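You operate a simulated robot arm through the tools that you are given. There is no shell and no other tool.

You are at the controls of a simulated robot arm. One attempt, no reset.

Task
Snap the green pad's three studs and swing the turntable a quarter turn.
Fine: open the turntable latch to free it and close it again after the turn; the pad stays in the turntable.

It is judged by the outcome, as a careful person would: the job done as asked, and still so three seconds after it is handed in. It fails if anything else is knocked over, pushed out of place, dropped, spilled or broken.

Robot
A 6-joint arm with a two-finger gripper, fixed in place. Base frame: the origin is on the floor under the middle of its stand, x ahead of it, y to its left, z up; the work surface is at about z = 0.86. Readings come in m, degrees, newtons and seconds.
It reaches about 1.038 m from its shoulder. Its first joint turns from -166.0 to 166.0 degrees. Payload 1.71 kg.
The TCP is the grasp point between the finger pads, 0.02 m short of the fingertips. In the tool frame z runs along the fingers and y along their closing line. The gripper opens to 0.096 m; its body begins 0.113 m behind the TCP.
Orientation is told as [roll, pitch, yaw] about the base's x, y, z axes, in that order, counted from this pose: with the fingers straight down and closing along the base's y, the tool's x points along the base's -x, its y along +y and its z along -z.

Tools
- The arm moves only by the tool nudge_tool. Its arguments are lists of equal length, an entry for each row: "xyz": the shift along the tool's x, y, z in m, a list of three; "rot": the turn, a rotation vector about the tool's x, y, z in degrees, a list of three; "claw": the opening, from 0 (shut) to 1 (fully open). In form: {"xyz": [[tx, ty, tz], ...], "rot": [[ax, ay, az], ...], "claw": [claw, ...]}. A call has 1 to 20 rows; each row is the pose to reach, as a shift and turn from the pose commanded when the call began, along the tool's axes at that moment. Rows are played at 5 a second. More than 0.05 m and 8.6 degrees between two rows, or a gripper value outside its range, and nothing of the call is played. A pose out of reach is approached as far as the arm can. The call stops where the force on the tool passes 50 N (or 10 N more than at its start, if that is more) or the arm is blocked; 0.2 s more then pass. Each finger travels about 0.045 m/s and halts on what it meets, pressing with about 33 N; the grip force reading is that of the motor and also rises with nothing between the fingers. The clock runs only during rows and for 0.2 s after the last one: add rows that repeat a pose to give the fingers time. It gives the time, the measured TCP pose, the force on the tool (base axes), the opening and the grip force at its end, in the units of the frame above (readings bear some noise), with the torque about the TCP (base axes, N m) and any sound that the robot's microphone picked up.
- Cameras (640 x 400 px; columns grow to the right, rows downward): "scene" is fixed at [0.0494, 0.4995, 1.483]; the picture's right is [-0.08, -1.00, 0.00], its down [-0.54, 0.04, -0.84] and it looks along [0.84, -0.07, -0.54] (base axes); focal length 348 px, centre (320, 200). "wrist" rides on the gripper at [0.066, 0.014, -0.145] in the tool frame; the picture's right is [-0.21, 0.98, 0.00], its down [-0.88, -0.18, -0.45] and it looks along [-0.44, -0.09, 0.90] (tool axes); focal length 275 px, centre (320, 200). There is no depth. A picture from a camera that has moved, and an enlarged one, comes with that camera's place and axes in the base frame and with its lens.
- snapshot(camera): a new picture of that camera. The clock stands still meanwhile.
- move_column(by): moves the trunk up (or, below 0, down) by that many m; the arm rides with it, the base frame stays. It gives what a move gives, with no picture.
- enlarge(camera, box): a new picture of the part [left, top, right, bottom] of that camera's present view, enlarged. The clock stands still meanwhile.
- hand_in(): hands the job in; it is judged then, once.

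Nothing tells you positions but the pictures and the camera data. Unless the task says otherwise, let go and move clear before handing in.

The tools are called after "Emit:" by a JSON object that holds its "fn" and its "kwargs". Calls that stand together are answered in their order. nudge_tool: Moves the arm, as the interface text tells. Its arguments: {"type":"object","properties":{"xyz":{"type":"array","items":{"type":"array","items":{"type":"number"}}},"rot":{"type":"array","items":{"type":"array","items":{"type":"number"}}},"claw":{"type":"array","items":{"type":"number"}}},"required":["xyz","rot","claw"]} The other tools are called the same way: move_column (by) moves the trunk up or down; snapshot (camera) takes a picture; enlarge (camera, box) takes an enlarged picture of a part of a camera's view; hand_in () hands the job in.

At the start:

```text
t: 0.0
tool_pos: [0.441, 0.4408, 1.2397]
tool_rot: [0.0, 0.1, -0.1]
ft_force: [-0.3, -0.1, -0.3]
wrist_torque: [0.01, -0.02, -0.01]
width: 0.0958
grip_force: 0.2
trunk travel left (down, up): [-0.175, 0.215]
```

scene: 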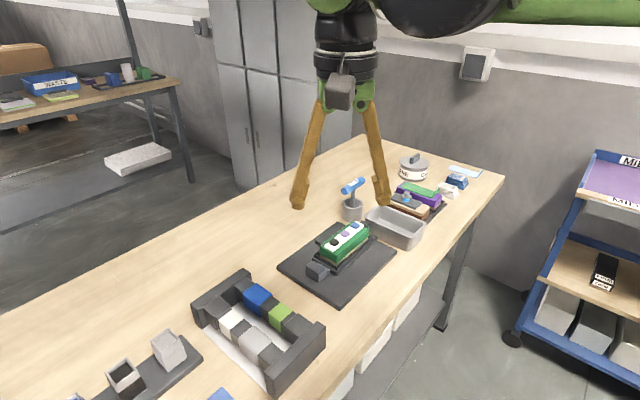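
wrist: 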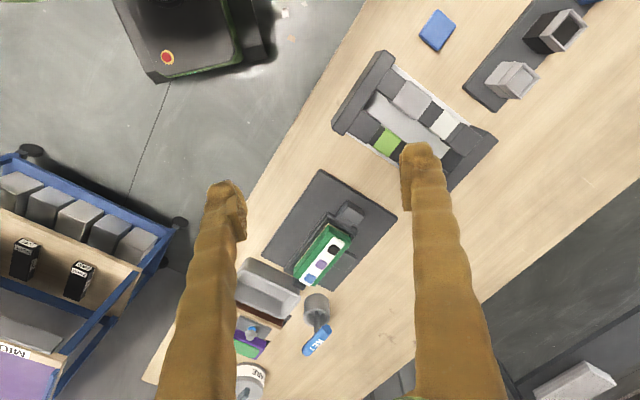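

I see a dark plate with a green pad holding three studs (near the table middle) and a small dark block next to it that may be the latch. I'll look closer first.

Emit:
{"fn": "enlarge", "kwargs": {"camera": "scene", "box": [270, 200, 410, 310]}}

Emit:
{"fn": "enlarge", "kwargs": {"camera": "wrist", "box": [240, 160, 420, 300]}}

Emit:
{"fn": "enlarge", "kwargs": {"camera": "scene", "box": [330, 140, 510, 260]}}

Emit:
{"fn": "enlarge", "kwargs": {"camera": "scene", "box": [60, 250, 340, 400]}}

```text
3.64 times, centred on (340, 255) of scene
camera zoom: at [0.0494, 0.4995, 1.483], right [-0.08, -1.0, 0.0], down [-0.54, 0.04, -0.84], along [0.84, -0.07, -0.54], focal length 1264 px, centre (247, 0)
```

zoom: 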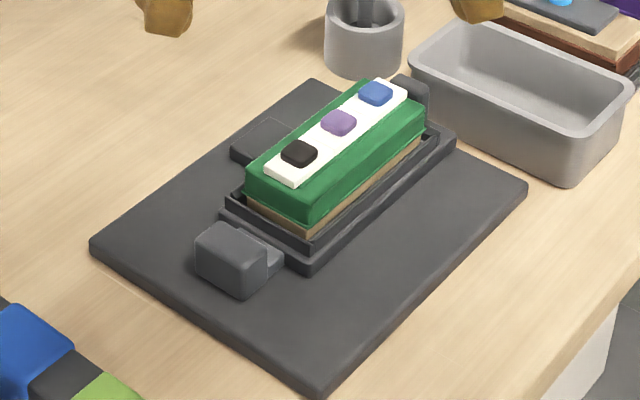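

```text
2.86 times, centred on (330, 230) of wrist
camera zoom: at [0.3755, 0.4549, 1.383], right [0.21, 0.98, 0.0], down [0.88, -0.18, 0.44], along [0.43, -0.09, -0.9], focal length 786 px, centre (291, 114)
```

zoom: 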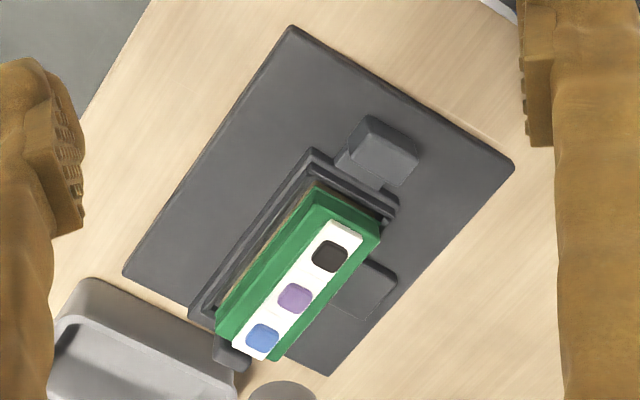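

```text
3.33 times, centred on (420, 200) of scene
camera zoom: at [0.0494, 0.4995, 1.483], right [-0.08, -1.0, 0.0], down [-0.54, 0.04, -0.84], along [0.84, -0.07, -0.54], focal length 1158 px, centre (-13, 200)
```

zoom: 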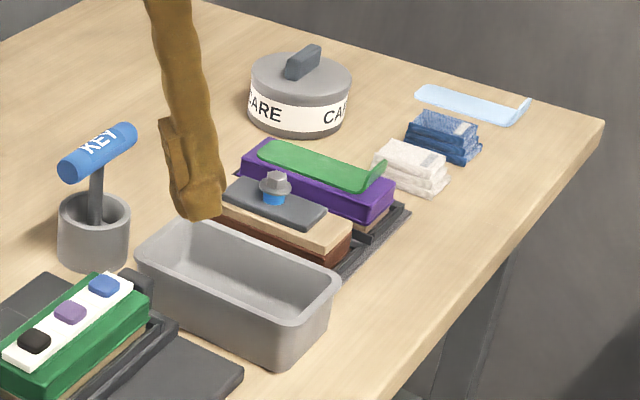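

```text
2.29 times, centred on (200, 325) of scene
camera zoom: at [0.0494, 0.4995, 1.483], right [-0.08, -1.0, 0.0], down [-0.54, 0.04, -0.84], along [0.84, -0.07, -0.54], focal length 794 px, centre (594, -86)
```

zoom: 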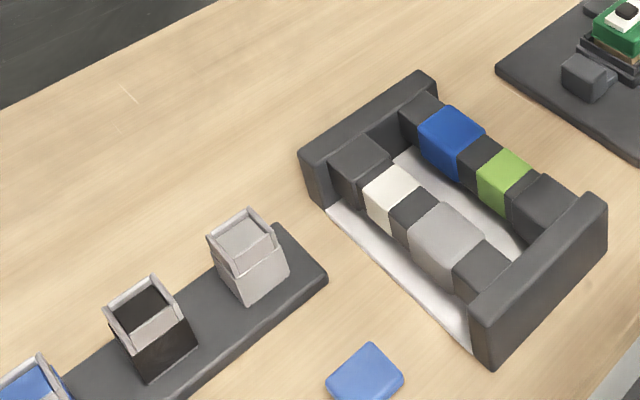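

The green pad sits in a tray along about -45° on a dark base plate. The studs are near (0.694,0.413), (0.721,0.383) and (0.751,0.353), with their tops at z≈0.948. I'll move closer to identify the latch.

Emit:
{"fn": "nudge_tool", "kwargs": {"xyz": [[-0.03, -0.005, 0.02], [-0.06, -0.01, 0.045], [-0.09, -0.015, 0.07], [-0.12, -0.02, 0.095], [-0.15, -0.025, 0.115], [-0.175, -0.03, 0.13], [-0.175, -0.03, 0.13]], "rot": [[0, 0, 0], [0, 0, 0], [0, 0, 0], [0, 0, 0], [0, 0, 0], [0, 0, 0], [0, 0, 0]], "claw": [1, 1, 1, 1, 1, 1, 1]}}

Emit:
{"fn": "snapshot", "kwargs": {"camera": "wrist"}}

Emit:
{"fn": "snapshot", "kwargs": {"camera": "scene"}}

```text
t: 1.6
tool_pos: [0.6019, 0.4098, 1.1173]
tool_rot: [0.1, -0.8, 0.0]
ft_force: [0.2, -1.2, 0.6]
wrist_torque: [0.0, 0.03, -0.01]
width: 0.096
grip_force: 0.1
trunk travel left (down, up): [-0.175, 0.215]
```

```text
taken
camera wrist: at [0.5338, 0.4234, 1.2614], right [0.21, 0.98, 0.0], down [0.87, -0.18, 0.46], along [0.45, -0.09, -0.89], focal length 275 px, centre (320, 200)
```

wrist: 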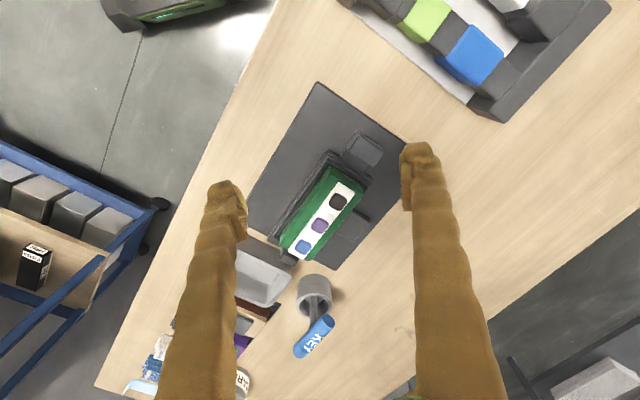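

```text
taken
```

scene: 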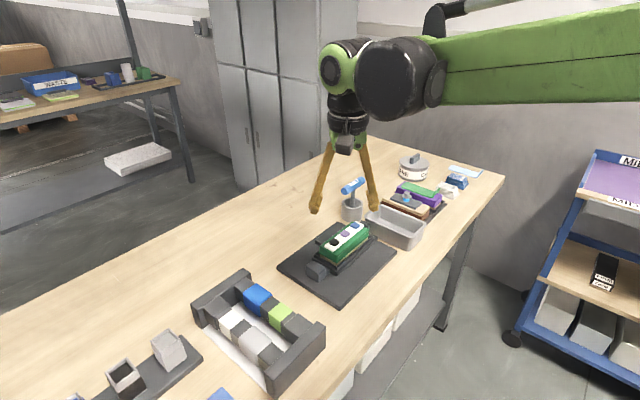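

The tray is now between the fingers in view. I'll enlarge to see the parts around it.

Emit:
{"fn": "enlarge", "kwargs": {"camera": "wrist", "box": [240, 75, 410, 275]}}

Emit:
{"fn": "enlarge", "kwargs": {"camera": "wrist", "box": [310, 110, 410, 180]}}

Emit:
{"fn": "enlarge", "kwargs": {"camera": "scene", "box": [295, 215, 385, 290]}}

```text
2.00 times, centred on (325, 175) of wrist
camera zoom: at [0.5338, 0.4234, 1.2614], right [0.21, 0.98, 0.0], down [0.87, -0.18, 0.46], along [0.45, -0.09, -0.89], focal length 551 px, centre (310, 250)
```

zoom: 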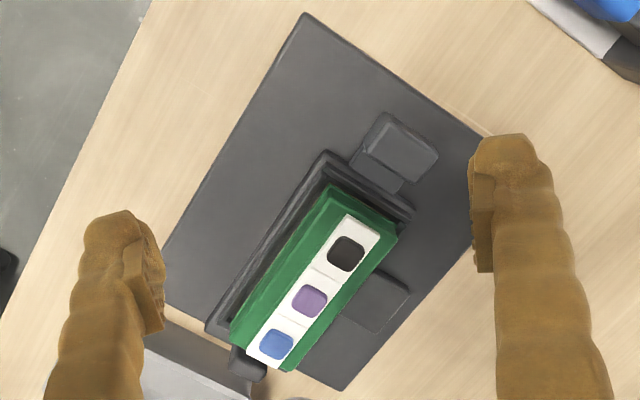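

```text
5.71 times, centred on (360, 145) of wrist
camera zoom: at [0.5338, 0.4234, 1.2614], right [0.21, 0.98, 0.0], down [0.87, -0.18, 0.46], along [0.45, -0.09, -0.89], focal length 1573 px, centre (91, 514)
```

zoom: 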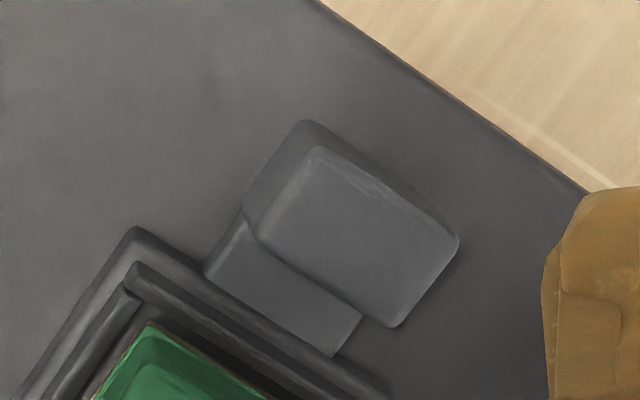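

```text
5.33 times, centred on (340, 252) of scene
camera zoom: at [0.0494, 0.4995, 1.483], right [-0.08, -1.0, 0.0], down [-0.54, 0.04, -0.84], along [0.84, -0.07, -0.54], focal length 1854 px, centre (213, -80)
```

zoom: 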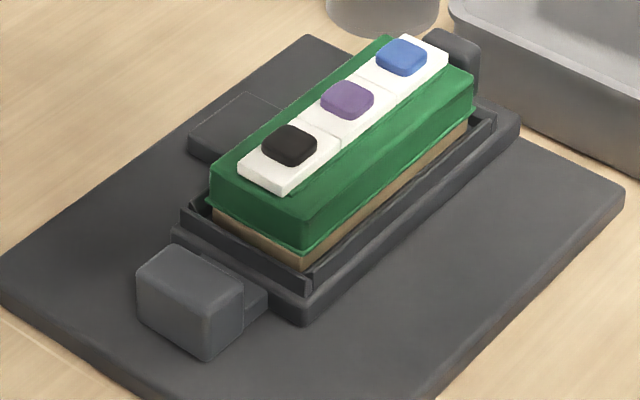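

The block with a tab at the near end could be a sliding latch, and there is a post at the far end and a low block at the side. I'll let the arm settle, then view the far end from the other side.

Emit:
{"fn": "nudge_tool", "kwargs": {"xyz": [[0, 0, 0], [0, 0, 0]], "rot": [[0, 0, 0], [0, 0, 0]], "claw": [1, 1]}}

```text
t: 2.2
tool_pos: [0.6016, 0.4108, 1.1189]
tool_rot: [0.0, -0.9, 0.0]
ft_force: [-0.7, 0.4, 0.7]
wrist_torque: [-0.02, -0.01, -0.01]
width: 0.0958
grip_force: 0.1
trunk travel left (down, up): [-0.175, 0.215]
```

The arm stopped about 1.5 cm short of the commanded pose, so it's probably near its reach limit with the trunk this high. I'll back off a little and lower the trunk.

Emit:
{"fn": "nudge_tool", "kwargs": {"xyz": [[0.025, 0, -0.03], [0.05, 0, -0.06], [0.05, 0, -0.06]], "rot": [[0, 0, 0], [0, 0, 0], [0, 0, 0]], "claw": [1, 1, 1]}}

```text
t: 3.0
tool_pos: [0.5469, 0.4086, 1.1767]
tool_rot: [0.0, -0.8, 0.0]
ft_force: [0.4, -1.1, 0.1]
wrist_torque: [0.01, -0.05, 0.0]
width: 0.0959
grip_force: 0.0
trunk travel left (down, up): [-0.175, 0.215]
```

Emit:
{"fn": "move_column", "kwargs": {"by": -0.1}}

```text
t: 4.3
tool_pos: [0.5498, 0.4093, 1.0768]
tool_rot: [0.0, -0.8, 0.1]
ft_force: [0.1, -0.1, 0.2]
wrist_torque: [-0.01, -0.01, 0.0]
width: 0.0962
grip_force: 0.1
trunk travel left (down, up): [-0.075, 0.315]
```

Emit:
{"fn": "nudge_tool", "kwargs": {"xyz": [[-0.035, 0, -0.02], [-0.07, 0, -0.03], [-0.07, 0, -0.03], [-0.07, 0, -0.03]], "rot": [[0, 0.4, 0], [0, 0.8, 0], [0, 0.8, 0], [0, 0.8, 0]], "claw": [1, 1, 1, 1]}}

```text
t: 5.3
tool_pos: [0.618, 0.4103, 1.1085]
tool_rot: [0.1, 0.0, 0.1]
ft_force: [0.3, 0.0, -0.4]
wrist_torque: [0.0, 0.01, 0.02]
width: 0.0963
grip_force: 0.3
trunk travel left (down, up): [-0.075, 0.315]
```

The lower trunk restored the reach. I'll lower it the rest of the way; the fingertips will still be clear at about z 1.02.

Emit:
{"fn": "move_column", "kwargs": {"by": -0.07}}

```text
t: 6.4
tool_pos: [0.618, 0.4102, 1.037]
tool_rot: [-0.1, 0.0, 0.0]
ft_force: [0.6, -0.6, -1.0]
wrist_torque: [0.01, -0.02, 0.02]
width: 0.096
grip_force: 0.1
trunk travel left (down, up): [-0.005, 0.385]
```

Next I'll turn the wrist so its camera looks back from the far end of the turntable.

Emit:
{"fn": "nudge_tool", "kwargs": {"xyz": [[-0.006, -0.005, -0.015], [-0.012, -0.01, -0.033], [-0.018, -0.015, -0.033], [-0.025, -0.02, -0.033], [-0.031, -0.025, -0.033], [-0.038, -0.03, -0.033], [-0.045, -0.035, -0.033], [-0.051, -0.04, -0.033], [-0.057, -0.045, -0.033], [-0.063, -0.05, -0.033], [-0.07, -0.055, -0.033], [-0.076, -0.06, -0.033], [-0.083, -0.065, -0.033], [-0.09, -0.07, -0.033], [-0.096, -0.075, -0.033], [-0.102, -0.08, -0.033], [-0.102, -0.08, -0.033]], "rot": [[0, 0, -8.4], [0, 0, -16.8], [0, 0, -25.2], [0, 0, -33.6], [0, 0, -42], [0, 0, -50.4], [0, 0, -58.8], [0, 0, -67.2], [0, 0, -75.6], [0, 0, -84], [0, 0, -92.4], [0, 0, -100.8], [0, 0, -109.2], [0, 0, -117.6], [0, 0, -126], [0, 0, -134.5], [0, 0, -134.5]], "claw": [1, 1, 1, 1, 1, 1, 1, 1, 1, 1, 1, 1, 1, 1, 1, 1, 1]}}

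Emit:
{"fn": "snapshot", "kwargs": {"camera": "wrist"}}

Emit:
{"fn": "snapshot", "kwargs": {"camera": "scene"}}

```text
t: 10.0
tool_pos: [0.7204, 0.3289, 1.071]
tool_rot: [0.1, 0.0, 134.6]
ft_force: [-0.1, -1.3, 0.3]
wrist_torque: [-0.02, -0.01, -0.06]
width: 0.0958
grip_force: 0.0
trunk travel left (down, up): [-0.005, 0.385]
```

```text
taken
camera wrist: at [0.7567, 0.2737, 1.215], right [-0.84, -0.54, 0.0], down [-0.48, 0.75, 0.45], along [-0.24, 0.37, -0.9], focal length 275 px, centre (320, 200)
```

wrist: 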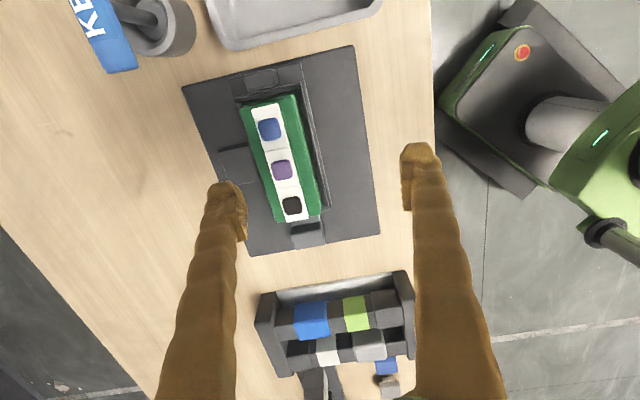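

```text
taken
```

scene: 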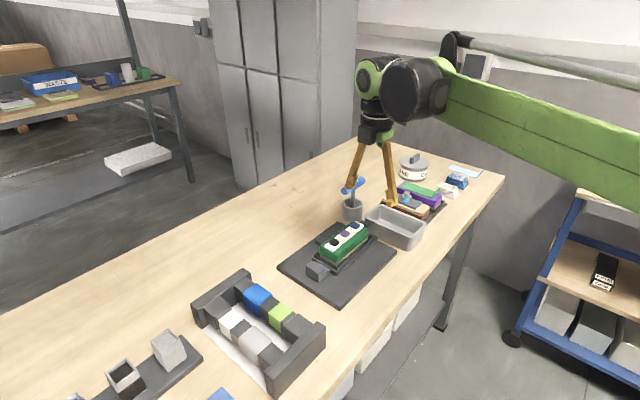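

Emit:
{"fn": "enlarge", "kwargs": {"camera": "wrist", "box": [180, 40, 400, 265]}}

Emit:
{"fn": "enlarge", "kwargs": {"camera": "wrist", "box": [180, 40, 340, 150]}}

Emit:
{"fn": "enlarge", "kwargs": {"camera": "wrist", "box": [220, 140, 380, 250]}}

```text
1.78 times, centred on (290, 152) of wrist
camera zoom: at [0.7567, 0.2737, 1.215], right [-0.84, -0.54, 0.0], down [-0.48, 0.75, 0.45], along [-0.24, 0.37, -0.9], focal length 489 px, centre (373, 284)
```

zoom: 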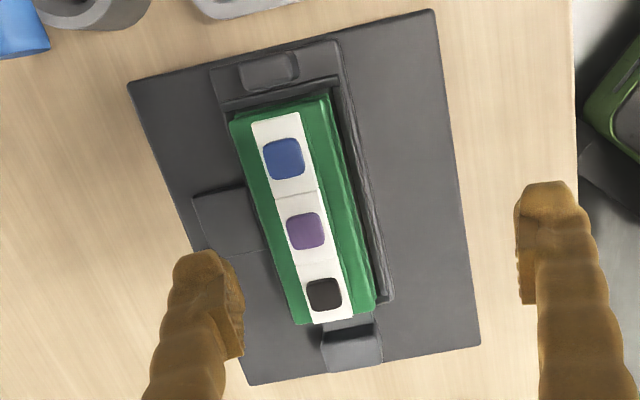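

```text
3.64 times, centred on (260, 95) of wrist
camera zoom: at [0.7567, 0.2737, 1.215], right [-0.84, -0.54, 0.0], down [-0.48, 0.75, 0.45], along [-0.24, 0.37, -0.9], focal length 1001 px, centre (538, 582)
```

zoom: 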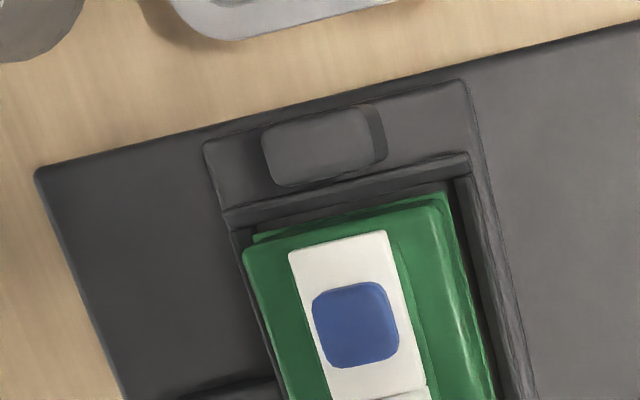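

```text
3.64 times, centred on (300, 195) of wrist
camera zoom: at [0.7567, 0.2737, 1.215], right [-0.84, -0.54, 0.0], down [-0.48, 0.75, 0.45], along [-0.24, 0.37, -0.9], focal length 1001 px, centre (393, 218)
```

zoom: 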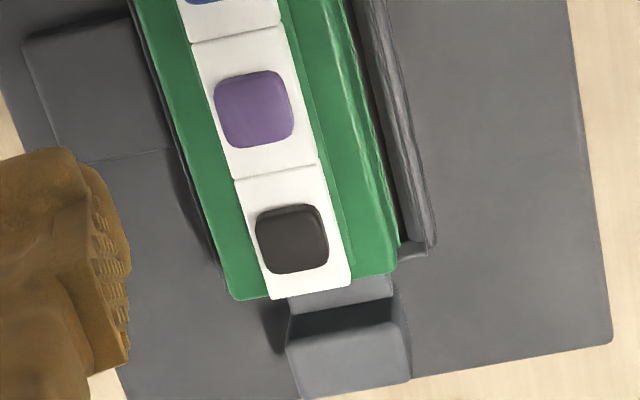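

The far platform and its upright post move with the tray, so the post looks like the turning handle. The near block with a tongue looks like a sliding latch. I'll check the details more closely.

Emit:
{"fn": "enlarge", "kwargs": {"camera": "scene", "box": [300, 215, 345, 245]}}

Emit:
{"fn": "enlarge", "kwargs": {"camera": "scene", "box": [295, 245, 355, 285]}}

Emit:
{"fn": "enlarge", "kwargs": {"camera": "scene", "box": [335, 210, 405, 255]}}

Emit:
{"fn": "enlarge", "kwargs": {"camera": "wrist", "box": [205, 125, 275, 180]}}

Emit:
{"fn": "enlarge", "kwargs": {"camera": "wrist", "box": [270, 195, 340, 250]}}

```text
13.33 times, centred on (322, 230) of scene
camera zoom: at [0.0494, 0.4995, 1.483], right [-0.08, -1.0, 0.0], down [-0.54, 0.04, -0.84], along [0.84, -0.07, -0.54], focal length 4634 px, centre (287, -200)
```

zoom: 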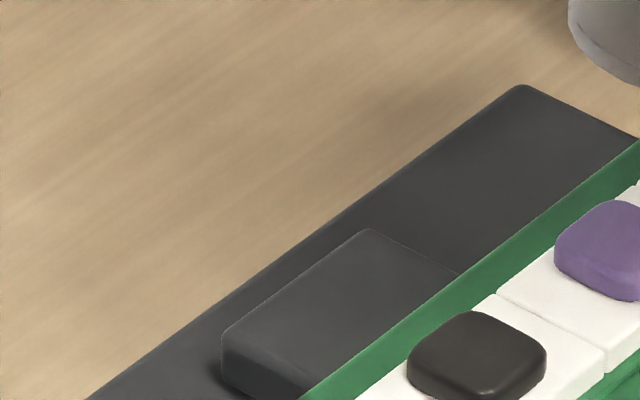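

```text
10.00 times, centred on (325, 265) of scene
camera zoom: at [0.0494, 0.4995, 1.483], right [-0.08, -1.0, 0.0], down [-0.54, 0.04, -0.84], along [0.84, -0.07, -0.54], focal length 3476 px, centre (270, -450)
```

zoom: 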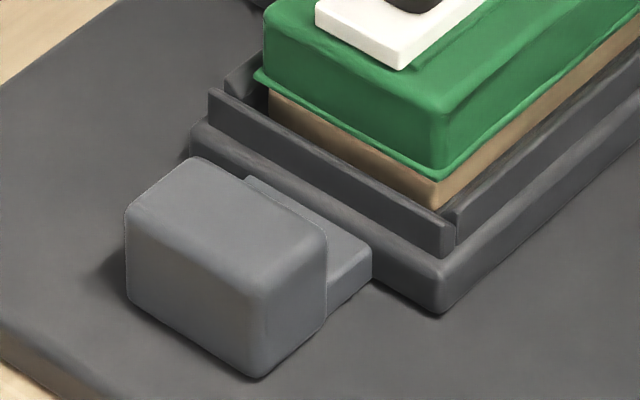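

```text
8.89 times, centred on (370, 232) of scene
camera zoom: at [0.0494, 0.4995, 1.483], right [-0.08, -1.0, 0.0], down [-0.54, 0.04, -0.84], along [0.84, -0.07, -0.54], focal length 3089 px, centre (-124, -89)
```

zoom: 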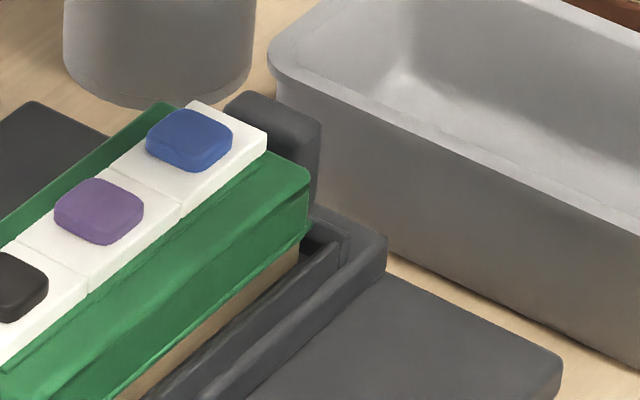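

```text
7.27 times, centred on (240, 152) of wrist
camera zoom: at [0.7567, 0.2737, 1.215], right [-0.84, -0.54, 0.0], down [-0.48, 0.75, 0.45], along [-0.24, 0.37, -0.9], focal length 2002 px, centre (902, 546)
```

zoom: 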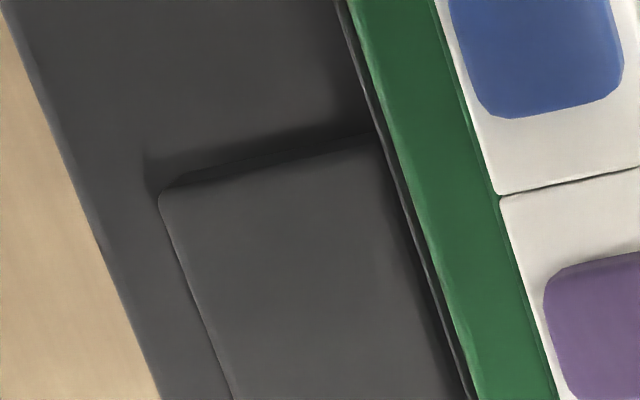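

```text
7.27 times, centred on (305, 222) of wrist
camera zoom: at [0.7567, 0.2737, 1.215], right [-0.84, -0.54, 0.0], down [-0.48, 0.75, 0.45], along [-0.24, 0.37, -0.9], focal length 2002 px, centre (429, 36)
```

zoom: 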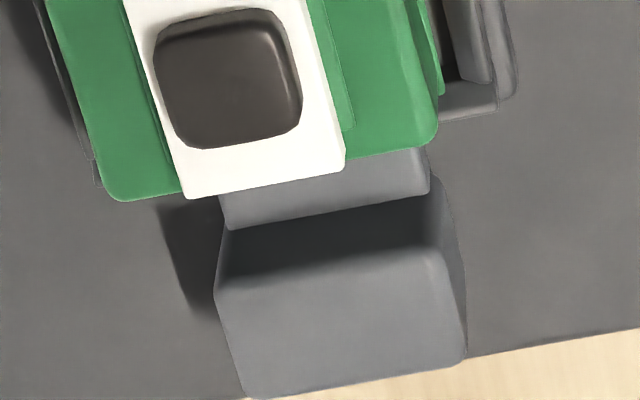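

From two wrist views, the stud tops are at (0.705,0.413), (0.736,0.381) and (0.7675,0.3505), at z≈0.936. The latch knob is at (0.655,0.463) with its top at z≈0.905. I'll close the fingers and hover over the black stud to check alignment.

Emit:
{"fn": "nudge_tool", "kwargs": {"xyz": [[-0.015, -0.01, 0.01], [-0.03, -0.02, 0.02], [-0.045, -0.03, 0.03], [-0.06, -0.04, 0.045], [-0.0707, -0.0481, 0.06], [-0.0707, -0.0481, 0.071], [-0.0707, -0.0481, 0.071], [-0.0707, -0.0481, 0.071]], "rot": [[0, 0, 0], [0, 0, 0], [0, 0, 0], [0, 0, 0], [0, 0, 0], [0, 0, 0], [0, 0, 0], [0, 0, 0]], "claw": [0, 0, 0, 0, 0, 0, 0, 0]}}

Emit:
{"fn": "snapshot", "kwargs": {"camera": "wrist"}}

Emit:
{"fn": "enlarge", "kwargs": {"camera": "scene", "box": [280, 160, 400, 270]}}

```text
t: 11.8
tool_pos: [0.7042, 0.4148, 1.0004]
tool_rot: [0.1, 0.0, 134.5]
ft_force: [0.3, 0.1, 0.7]
wrist_torque: [-0.02, -0.04, -0.05]
width: 0.0003
grip_force: 29.2
trunk travel left (down, up): [-0.005, 0.385]
```

```text
taken
camera wrist: at [0.7409, 0.3581, 1.1443], right [-0.84, -0.54, 0.0], down [-0.48, 0.75, 0.45], along [-0.24, 0.38, -0.9], focal length 275 px, centre (320, 200)
```

wrist: 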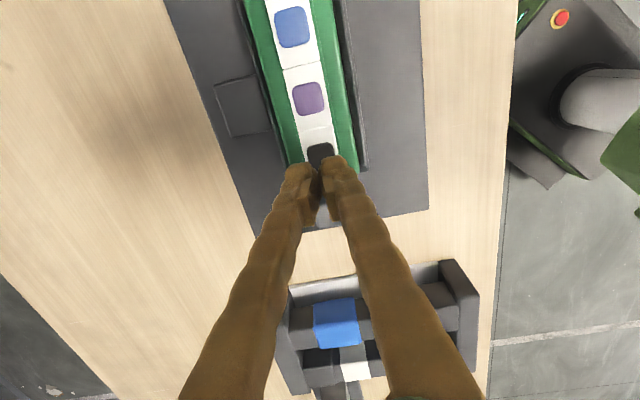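

```text
3.64 times, centred on (340, 215) of scene
camera zoom: at [0.0494, 0.4995, 1.483], right [-0.08, -1.0, 0.0], down [-0.54, 0.04, -0.84], along [0.84, -0.07, -0.54], focal length 1264 px, centre (247, 146)
```

zoom: 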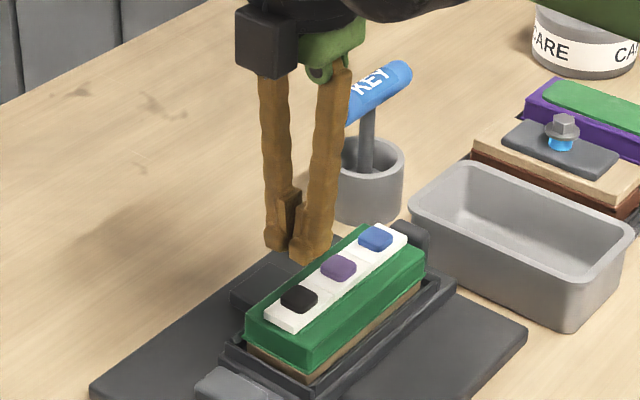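

Emit:
{"fn": "enlarge", "kwargs": {"camera": "wrist", "box": [270, 120, 370, 230]}}

Emit:
{"fn": "enlarge", "kwargs": {"camera": "scene", "box": [320, 190, 380, 240]}}

Emit:
{"fn": "enlarge", "kwargs": {"camera": "wrist", "box": [200, 0, 380, 140]}}

```text
3.64 times, centred on (320, 175) of wrist
camera zoom: at [0.7409, 0.3581, 1.1443], right [-0.84, -0.54, 0.0], down [-0.48, 0.75, 0.45], along [-0.24, 0.38, -0.9], focal length 1001 px, centre (320, 291)
```

zoom: 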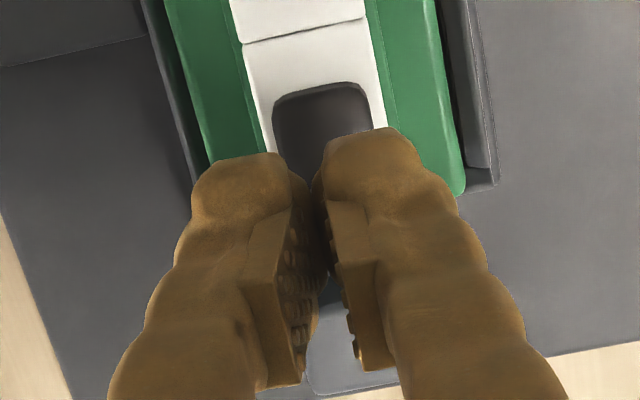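

```text
8.00 times, centred on (350, 215) of scene
camera zoom: at [0.0494, 0.4995, 1.483], right [-0.08, -1.0, 0.0], down [-0.54, 0.04, -0.84], along [0.84, -0.07, -0.54], focal length 2780 px, centre (80, 80)
```

zoom: 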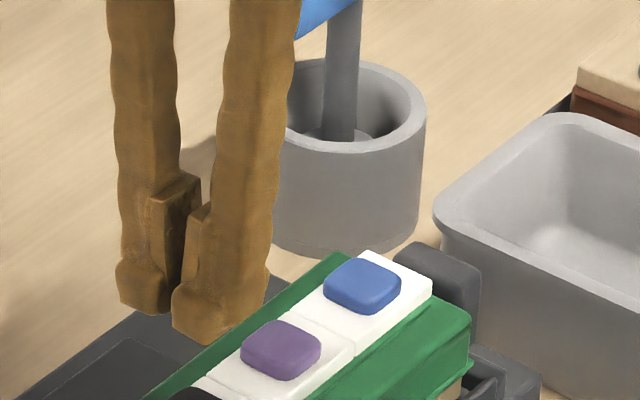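

```text
2.86 times, centred on (290, 70) of wrist
camera zoom: at [0.7409, 0.3581, 1.1443], right [-0.84, -0.54, 0.0], down [-0.48, 0.75, 0.45], along [-0.24, 0.38, -0.9], focal length 786 px, centre (406, 571)
```

zoom: 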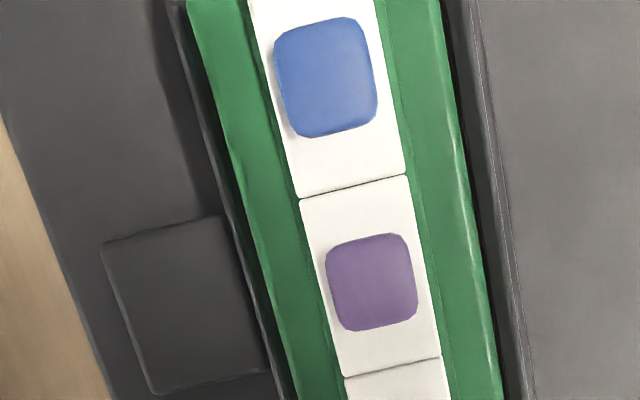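

The fingers are centred on the black stud to within about 2 mm. I'll descend slowly onto it and press, listening for a click.

Emit:
{"fn": "nudge_tool", "kwargs": {"xyz": [[0.002, 0, 0.01], [0.002, 0, 0.02], [0.002, 0, 0.03], [0.002, 0, 0.036], [0.002, 0, 0.04], [0.002, 0, 0.042], [0.002, 0, 0.043], [0.002, 0, 0.044], [0.002, 0, 0.045], [0.002, 0, 0.046], [0.002, 0, 0.047], [0.002, 0, 0.048], [0.002, 0, 0.049]], "rot": [[0, 0, 0], [0, 0, 0], [0, 0, 0], [0, 0, 0], [0, 0, 0], [0, 0, 0], [0, 0, 0], [0, 0, 0], [0, 0, 0], [0, 0, 0], [0, 0, 0], [0, 0, 0], [0, 0, 0]], "claw": [0, 0, 0, 0, 0, 0, 0, 0, 0, 0, 0, 0, 0]}}

```text
t: 14.6
tool_pos: [0.7057, 0.4125, 0.9526]
tool_rot: [-0.1, 0.0, 134.6]
ft_force: [9.5, 10.8, 44.6]
wrist_torque: [0.22, -0.18, 0.35]
width: 0.0062
grip_force: 29.2
trunk travel left (down, up): [-0.005, 0.385]
```

The force reached about 45 N with no click, and the fingers spread 6 mm, so the stud is wedging into the seam between the tips. I'll back off, check, and press with a single fingertip instead.

Emit:
{"fn": "nudge_tool", "kwargs": {"xyz": [[0, 0, -0.01], [0, 0, -0.03], [0, 0, -0.045], [0, 0, -0.045], [0, 0, -0.045]], "rot": [[0, 0, 0], [0, 0, 0], [0, 0, 0], [0, 0, 0], [0, 0, 0]], "claw": [0, 0, 0, 0, 0]}}

Emit:
{"fn": "enlarge", "kwargs": {"camera": "scene", "box": [305, 190, 385, 290]}}

Emit:
{"fn": "snapshot", "kwargs": {"camera": "wrist"}}

```text
t: 15.8
tool_pos: [0.7057, 0.414, 0.9962]
tool_rot: [0.0, 0.0, 134.4]
ft_force: [0.4, -1.0, -0.2]
wrist_torque: [0.01, -0.02, -0.02]
width: 0.0
grip_force: 29.2
trunk travel left (down, up): [-0.005, 0.385]
```

```text
4.00 times, centred on (345, 240) of scene
camera zoom: at [0.0494, 0.4995, 1.483], right [-0.08, -1.0, 0.0], down [-0.54, 0.04, -0.84], along [0.84, -0.07, -0.54], focal length 1390 px, centre (220, 40)
```

zoom: 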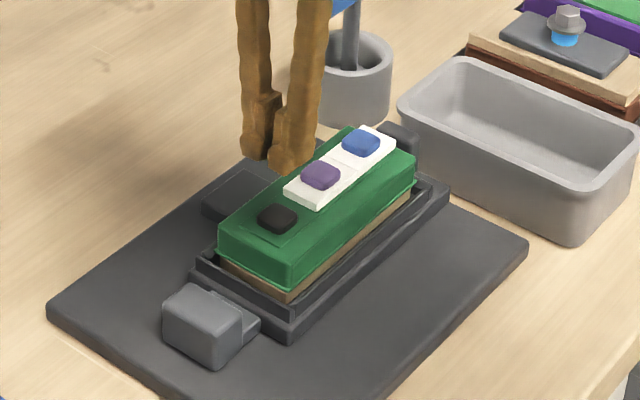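

```text
taken
camera wrist: at [0.7428, 0.3567, 1.14], right [-0.84, -0.54, 0.0], down [-0.48, 0.75, 0.45], along [-0.24, 0.38, -0.9], focal length 275 px, centre (320, 200)
```

wrist: 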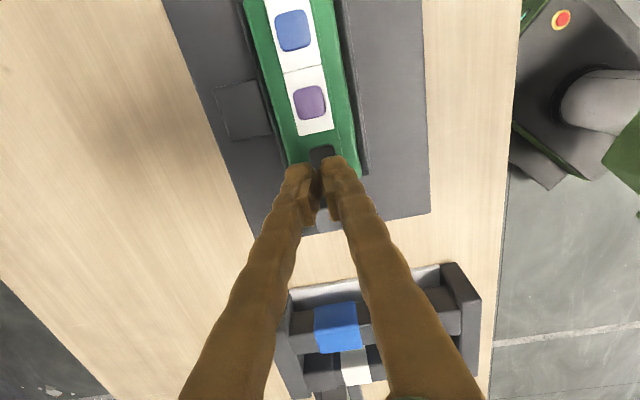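

The white segment under the black stud is gone and it now looks flush and green. I'll zoom in to confirm it snapped.

Emit:
{"fn": "enlarge", "kwargs": {"camera": "scene", "box": [320, 225, 370, 275]}}

Emit:
{"fn": "enlarge", "kwargs": {"camera": "wrist", "box": [260, 80, 380, 180]}}

```text
8.00 times, centred on (345, 250) of scene
camera zoom: at [0.0494, 0.4995, 1.483], right [-0.08, -1.0, 0.0], down [-0.54, 0.04, -0.84], along [0.84, -0.07, -0.54], focal length 2780 px, centre (120, -200)
```

zoom: 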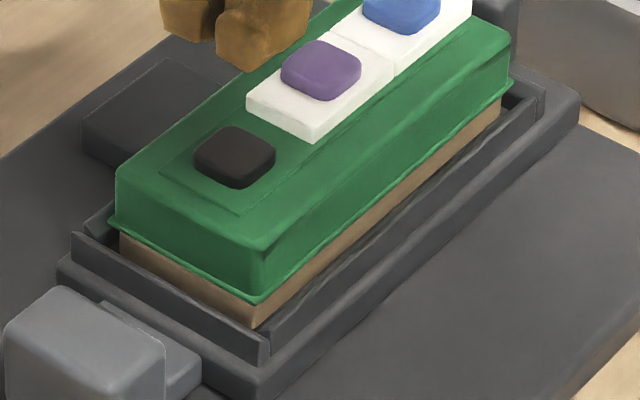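

```text
4.00 times, centred on (320, 130) of wrist
camera zoom: at [0.7428, 0.3567, 1.14], right [-0.84, -0.54, 0.0], down [-0.48, 0.75, 0.45], along [-0.24, 0.38, -0.9], focal length 1101 px, centre (320, 480)
```

zoom: 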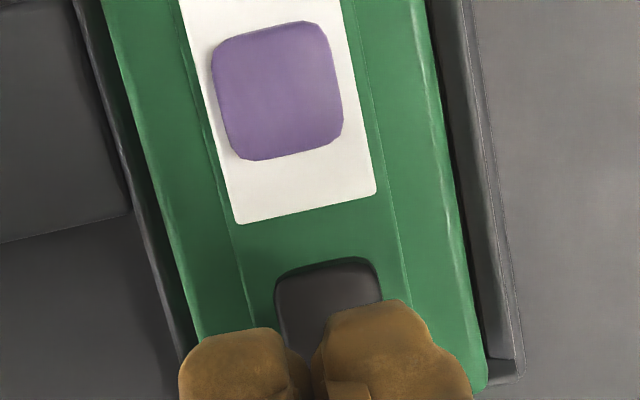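

The black stud's base is flush and stays down, so it snapped. Next is the purple stud, using one fingertip centred on it (tool offset about 1.1 cm along the closing line).

Emit:
{"fn": "nudge_tool", "kwargs": {"xyz": [[0.015, 0.004, 0], [0.03, 0.008, 0], [0.0448, 0.0126, 0], [0.0448, 0.0126, 0.015], [0.0448, 0.0126, 0.015]], "rot": [[0, 0, 0], [0, 0, 0], [0, 0, 0], [0, 0, 0], [0, 0, 0]], "claw": [0, 0, 0, 0, 0]}}

Emit:
{"fn": "enlarge", "kwargs": {"camera": "wrist", "box": [260, 100, 400, 220]}}

Emit:
{"fn": "enlarge", "kwargs": {"camera": "scene", "box": [310, 200, 380, 260]}}

```text
t: 17.0
tool_pos: [0.7306, 0.3717, 0.9796]
tool_rot: [0.1, 0.0, 134.5]
ft_force: [0.8, 0.0, 0.5]
wrist_torque: [0.01, 0.05, -0.03]
width: 0.0
grip_force: 29.4
trunk travel left (down, up): [-0.005, 0.385]
```

```text
3.33 times, centred on (330, 160) of wrist
camera zoom: at [0.7666, 0.3147, 1.1233], right [-0.84, -0.54, 0.0], down [-0.48, 0.75, 0.45], along [-0.24, 0.38, -0.9], focal length 918 px, centre (287, 333)
```

zoom: 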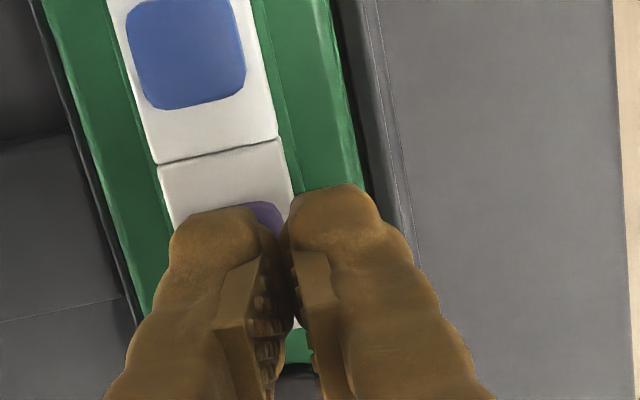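

```text
6.67 times, centred on (345, 230) of scene
camera zoom: at [0.0494, 0.4995, 1.483], right [-0.08, -1.0, 0.0], down [-0.54, 0.04, -0.84], along [0.84, -0.07, -0.54], focal length 2317 px, centre (153, 0)
```

zoom: 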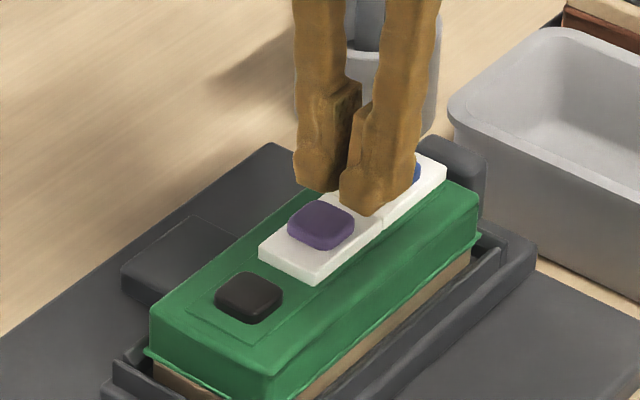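

One finger is over the purple stud, so I'll press down slowly.

Emit:
{"fn": "nudge_tool", "kwargs": {"xyz": [[-0.002, 0, 0.01], [-0.002, 0, 0.018], [-0.002, 0, 0.021], [-0.002, 0, 0.023], [-0.002, 0, 0.024], [-0.002, 0, 0.025], [-0.002, 0, 0.026], [-0.002, 0, 0.027], [-0.002, 0, 0.028], [-0.002, 0, 0.029], [-0.002, 0, 0.03]], "rot": [[0, 0, 0], [0, 0, 0], [0, 0, 0], [0, 0, 0], [0, 0, 0], [0, 0, 0], [0, 0, 0], [0, 0, 0], [0, 0, 0], [0, 0, 0], [0, 0, 0]], "claw": [0, 0, 0, 0, 0, 0, 0, 0, 0, 0, 0]}}

Emit:
{"fn": "enlarge", "kwargs": {"camera": "scene", "box": [310, 200, 380, 260]}}

```text
t: 19.4
tool_pos: [0.7255, 0.3742, 0.9519]
tool_rot: [0.0, -0.1, 134.5]
ft_force: [14.7, -1.6, 42.5]
wrist_torque: [0.19, -0.52, -0.12]
width: 0.0001
grip_force: 29.7
trunk travel left (down, up): [-0.005, 0.385]
```

```text
6.67 times, centred on (345, 230) of scene
camera zoom: at [0.0494, 0.4995, 1.483], right [-0.08, -1.0, 0.0], down [-0.54, 0.04, -0.84], along [0.84, -0.07, -0.54], focal length 2317 px, centre (153, 0)
```

zoom: 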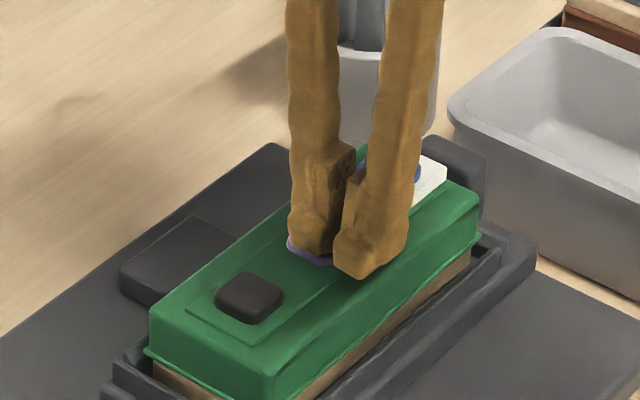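

The purple segment has gone flush too. I'll lift off and move over the blue stud.

Emit:
{"fn": "nudge_tool", "kwargs": {"xyz": [[0, 0, -0.01], [0, 0, -0.03], [0, 0, -0.04], [0.02, 0, -0.04], [0.042, 0, -0.04], [0.042, 0, -0.04], [0.042, 0, -0.04]], "rot": [[0, 0, 0], [0, 0, 0], [0, 0, 0], [0, 0, 0], [0, 0, 0], [0, 0, 0], [0, 0, 0]], "claw": [0, 0, 0, 0, 0, 0, 0]}}

Emit:
{"fn": "enlarge", "kwargs": {"camera": "wrist", "box": [260, 100, 400, 220]}}

Emit:
{"fn": "enlarge", "kwargs": {"camera": "scene", "box": [310, 200, 380, 260]}}

```text
t: 21.0
tool_pos: [0.7567, 0.3439, 0.9902]
tool_rot: [0.0, 0.1, 134.5]
ft_force: [-0.1, 0.1, 0.1]
wrist_torque: [0.03, -0.01, -0.01]
width: 0.0
grip_force: 29.4
trunk travel left (down, up): [-0.005, 0.385]
```

```text
3.33 times, centred on (330, 160) of wrist
camera zoom: at [0.7929, 0.2873, 1.1343], right [-0.84, -0.54, 0.0], down [-0.48, 0.75, 0.45], along [-0.24, 0.37, -0.9], focal length 918 px, centre (287, 333)
```

zoom: 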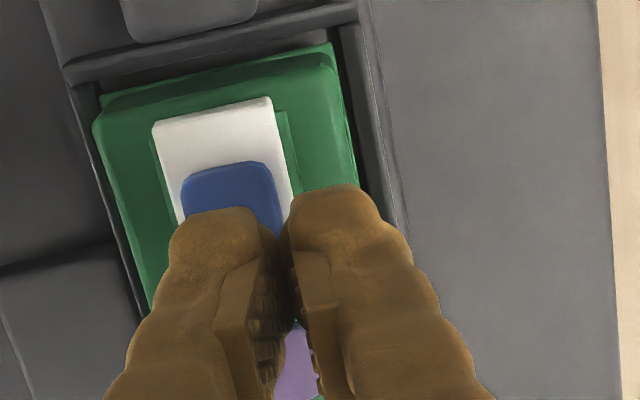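

```text
6.67 times, centred on (345, 230) of scene
camera zoom: at [0.0494, 0.4995, 1.483], right [-0.08, -1.0, 0.0], down [-0.54, 0.04, -0.84], along [0.84, -0.07, -0.54], focal length 2317 px, centre (153, 0)
```

zoom: 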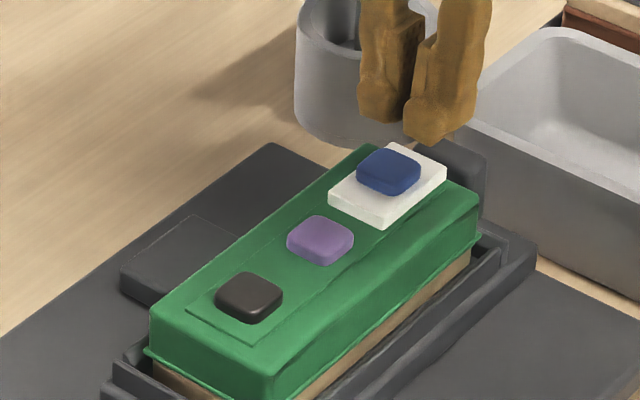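

It's well aligned over the blue stud, so I'll press it.

Emit:
{"fn": "nudge_tool", "kwargs": {"xyz": [[0, 0, 0.015], [0, 0, 0.026], [0, 0, 0.031], [0, 0, 0.033], [0, 0, 0.034], [0, 0, 0.035], [0, 0, 0.036], [0, 0, 0.037], [0, 0, 0.038], [0, 0, 0.039], [0, 0, 0.04], [0, 0, 0.0406]], "rot": [[0, 0, 0], [0, 0, 0], [0, 0, 0], [0, 0, 0], [0, 0, 0], [0, 0, 0], [0, 0, 0], [0, 0, 0], [0, 0, 0], [0, 0, 0], [0, 0, 0], [0, 0, 0]], "claw": [0, 0, 0, 0, 0, 0, 0, 0, 0, 0, 0, 0]}}

Emit:
{"fn": "enlarge", "kwargs": {"camera": "scene", "box": [310, 200, 380, 260]}}

```text
t: 23.6
tool_pos: [0.7387, 0.3437, 0.9646]
tool_rot: [-0.8, 0.7, 134.5]
ft_force: [-1.5, -0.5, 1.1]
wrist_torque: [0.01, -0.14, -0.05]
width: 0.0
grip_force: 29.9
trunk travel left (down, up): [-0.005, 0.385]
stopped in row 12: the force on the tool passed its limit at 52 N (the readings are from after the stop); the commanded pose is now the measured one
```

```text
6.67 times, centred on (345, 230) of scene
camera zoom: at [0.0494, 0.4995, 1.483], right [-0.08, -1.0, 0.0], down [-0.54, 0.04, -0.84], along [0.84, -0.07, -0.54], focal length 2317 px, centre (153, 0)
```

zoom: 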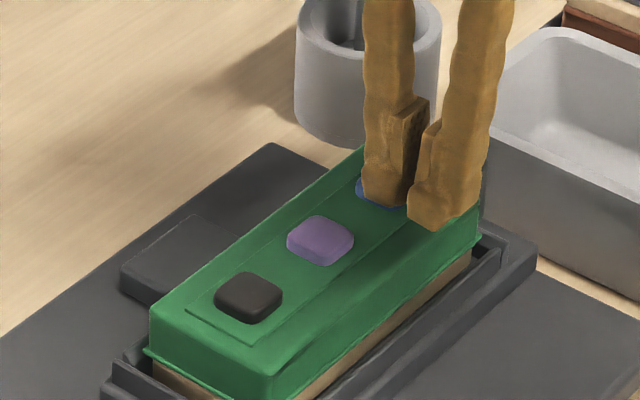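

All three segments look flush. I'll lift well clear, correct the small tilt and inspect.

Emit:
{"fn": "nudge_tool", "kwargs": {"xyz": [[0, 0, -0.02], [0, 0, -0.05], [0, 0, -0.08], [0, 0, -0.08], [0, 0, -0.08]], "rot": [[0, 0, 0], [0, 0, 0], [0, 0, 0], [0, 0, 0], [0, 0, 0]], "claw": [0, 0, 0, 0, 0]}}

Emit:
{"fn": "snapshot", "kwargs": {"camera": "wrist"}}

Emit:
{"fn": "enlarge", "kwargs": {"camera": "scene", "box": [290, 200, 390, 290]}}

```text
t: 24.8
tool_pos: [0.7419, 0.3437, 1.042]
tool_rot: [-0.7, 0.5, 134.5]
ft_force: [0.0, 0.1, 1.0]
wrist_torque: [-0.03, 0.0, 0.03]
width: 0.0
grip_force: 29.2
trunk travel left (down, up): [-0.005, 0.385]
```

```text
taken
camera wrist: at [0.7763, 0.2877, 1.1859], right [-0.84, -0.54, -0.01], down [-0.49, 0.75, 0.44], along [-0.23, 0.38, -0.9], focal length 275 px, centre (320, 200)
```

wrist: 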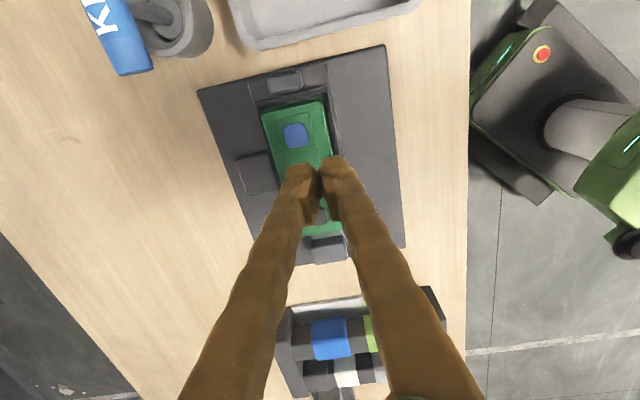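

```text
4.44 times, centred on (340, 245) of scene
camera zoom: at [0.0494, 0.4995, 1.483], right [-0.08, -1.0, 0.0], down [-0.54, 0.04, -0.84], along [0.84, -0.07, -0.54], focal length 1545 px, centre (231, 0)
```

zoom: 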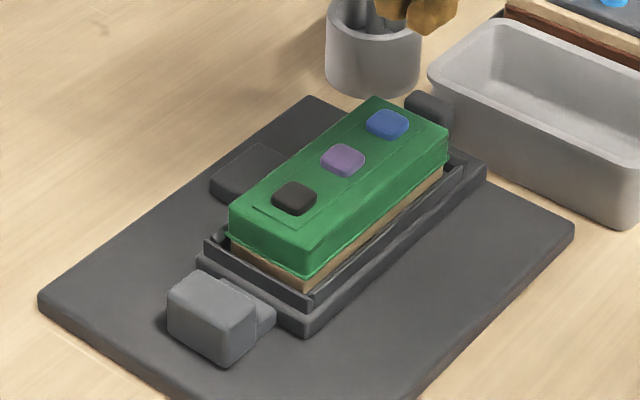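

All three studs are snapped and nothing else moved. Now the latch: I'll open the gripper and hover over the knob at about (0.655,0.463).

Emit:
{"fn": "nudge_tool", "kwargs": {"xyz": [[-0.03, -0.005, 0.005], [-0.06, -0.01, 0.01], [-0.09, -0.014, 0.02], [-0.12, -0.018, 0.035], [-0.146, -0.0216, 0.052], [-0.146, -0.0216, 0.052], [-0.146, -0.0216, 0.052], [-0.146, -0.0216, 0.052]], "rot": [[-0.2, -0.1, 0], [-0.3, -0.2, 0], [-0.5, -0.4, 0], [-0.7, -0.5, 0], [-0.7, -0.5, 0], [-0.7, -0.5, 0], [-0.7, -0.5, 0], [-0.7, -0.5, 0]], "claw": [0.8, 0.8, 0.8, 0.8, 0.8, 0.8, 0.8, 0.8]}}

Emit:
{"fn": "snapshot", "kwargs": {"camera": "wrist"}}

Emit:
{"fn": "enlarge", "kwargs": {"camera": "scene", "box": [260, 190, 400, 310]}}

```text
t: 26.6
tool_pos: [0.6551, 0.4641, 0.9894]
tool_rot: [0.0, 0.2, 134.6]
ft_force: [-0.5, 0.2, -0.3]
wrist_torque: [0.0, -0.03, -0.01]
width: 0.0766
grip_force: 0.0
trunk travel left (down, up): [-0.005, 0.385]
```

```text
taken
camera wrist: at [0.6899, 0.4065, 1.1332], right [-0.84, -0.54, 0.0], down [-0.48, 0.75, 0.44], along [-0.24, 0.37, -0.9], focal length 275 px, centre (320, 200)
```

wrist: 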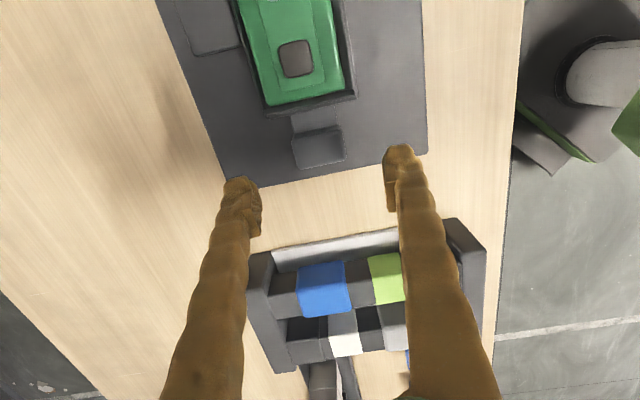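

```text
3.33 times, centred on (330, 250) of scene
camera zoom: at [0.0494, 0.4995, 1.483], right [-0.08, -1.0, 0.0], down [-0.54, 0.04, -0.84], along [0.84, -0.07, -0.54], focal length 1158 px, centre (287, 33)
```

zoom: 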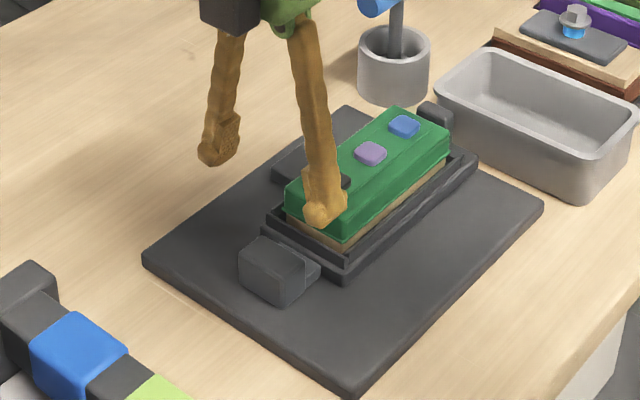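

The knob is centred under the open fingers. I'll descend around it, staying above the plate.

Emit:
{"fn": "nudge_tool", "kwargs": {"xyz": [[0, 0, 0.02], [0, 0, 0.04], [0, 0, 0.06], [0, 0, 0.075], [0, 0, 0.085], [0, 0, 0.091], [0, 0, 0.091]], "rot": [[0, 0, 0], [0, 0, 0], [0, 0, 0], [0, 0, 0], [0, 0, 0], [0, 0, 0], [0, 0, 0]], "claw": [0.8, 0.8, 0.8, 0.8, 0.8, 0.8, 0.8]}}

Emit:
{"fn": "snapshot", "kwargs": {"camera": "wrist"}}

Emit:
{"fn": "enlarge", "kwargs": {"camera": "scene", "box": [260, 190, 400, 310]}}

```text
t: 28.2
tool_pos: [0.6567, 0.4628, 0.8973]
tool_rot: [0.0, 0.1, 134.5]
ft_force: [-0.4, -0.4, -0.8]
wrist_torque: [-0.03, -0.01, -0.02]
width: 0.0768
grip_force: 0.0
trunk travel left (down, up): [-0.005, 0.385]
```

```text
taken
camera wrist: at [0.6924, 0.406, 1.0414], right [-0.84, -0.54, 0.0], down [-0.48, 0.75, 0.44], along [-0.24, 0.37, -0.9], focal length 275 px, centre (320, 200)
```

wrist: 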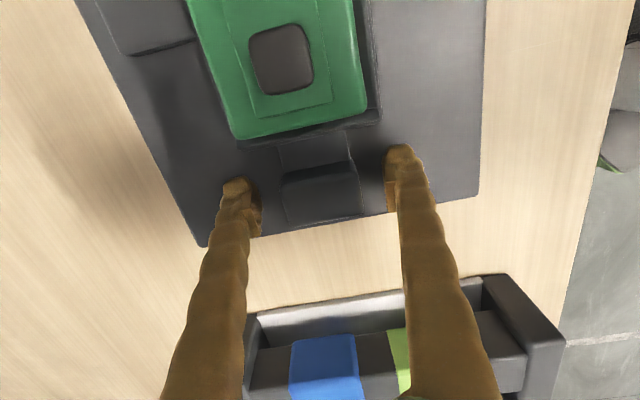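

```text
3.33 times, centred on (330, 250) of scene
camera zoom: at [0.0494, 0.4995, 1.483], right [-0.08, -1.0, 0.0], down [-0.54, 0.04, -0.84], along [0.84, -0.07, -0.54], focal length 1158 px, centre (287, 33)
```

zoom: 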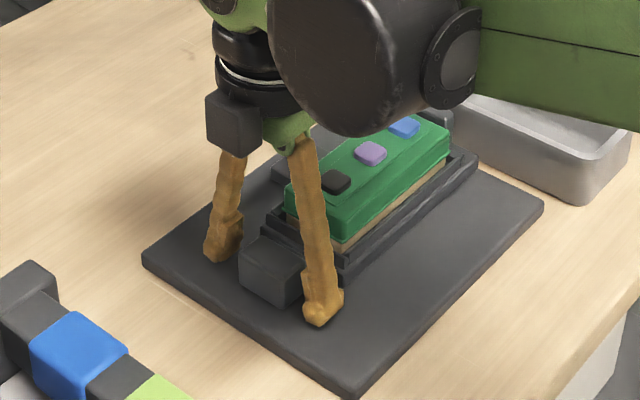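

The fingers straddle the knob, so I'll close on it.

Emit:
{"fn": "nudge_tool", "kwargs": {"xyz": [[0, 0, 0], [0, 0, 0], [0, 0, 0], [0, 0, 0], [0, 0, 0]], "rot": [[0, 0, 0], [0, 0, 0], [0, 0, 0], [0, 0, 0], [0, 0, 0]], "claw": [0.5, 0.4, 0.2, 0, 0]}}

```text
t: 29.4
tool_pos: [0.6549, 0.4618, 0.898]
tool_rot: [0.0, 0.0, 134.4]
ft_force: [-15.4, -13.7, -9.5]
wrist_torque: [0.14, -0.15, 0.77]
width: 0.0438
grip_force: 34.9
trunk travel left (down, up): [-0.005, 0.385]
```

It's gripped at 44 mm with a modest side load. I'll relieve that and gently pull away from the turntable to test whether it slides.

Emit:
{"fn": "nudge_tool", "kwargs": {"xyz": [[0, 0.0011, 0.0003], [-0.001, 0.0011, 0.0003], [-0.002, 0.0011, 0.0003], [-0.003, 0.0011, 0.0003], [-0.004, 0.0011, 0.0003], [-0.005, 0.0011, 0.0003]], "rot": [[0, 0, 0], [0, 0, 0], [0, 0, 0], [0, 0, 0], [0, 0, 0], [0, 0, 0]], "claw": [0, 0, 0, 0, 0, 0]}}

Emit:
{"fn": "snapshot", "kwargs": {"camera": "wrist"}}

```text
t: 30.8
tool_pos: [0.6517, 0.4654, 0.899]
tool_rot: [0.0, 0.1, 134.6]
ft_force: [8.0, 6.5, 19.3]
wrist_torque: [-0.05, 0.13, 0.44]
width: 0.044
grip_force: 35.2
trunk travel left (down, up): [-0.005, 0.385]
```

```text
taken
camera wrist: at [0.6875, 0.4093, 1.0418], right [-0.84, -0.54, 0.0], down [-0.48, 0.75, 0.44], along [-0.24, 0.37, -0.9], focal length 275 px, centre (320, 200)
```

wrist: 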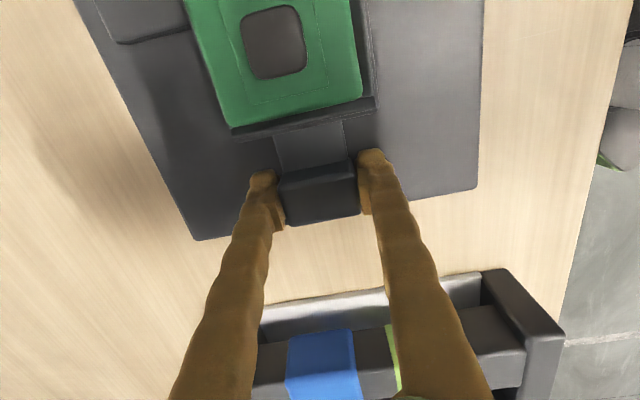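

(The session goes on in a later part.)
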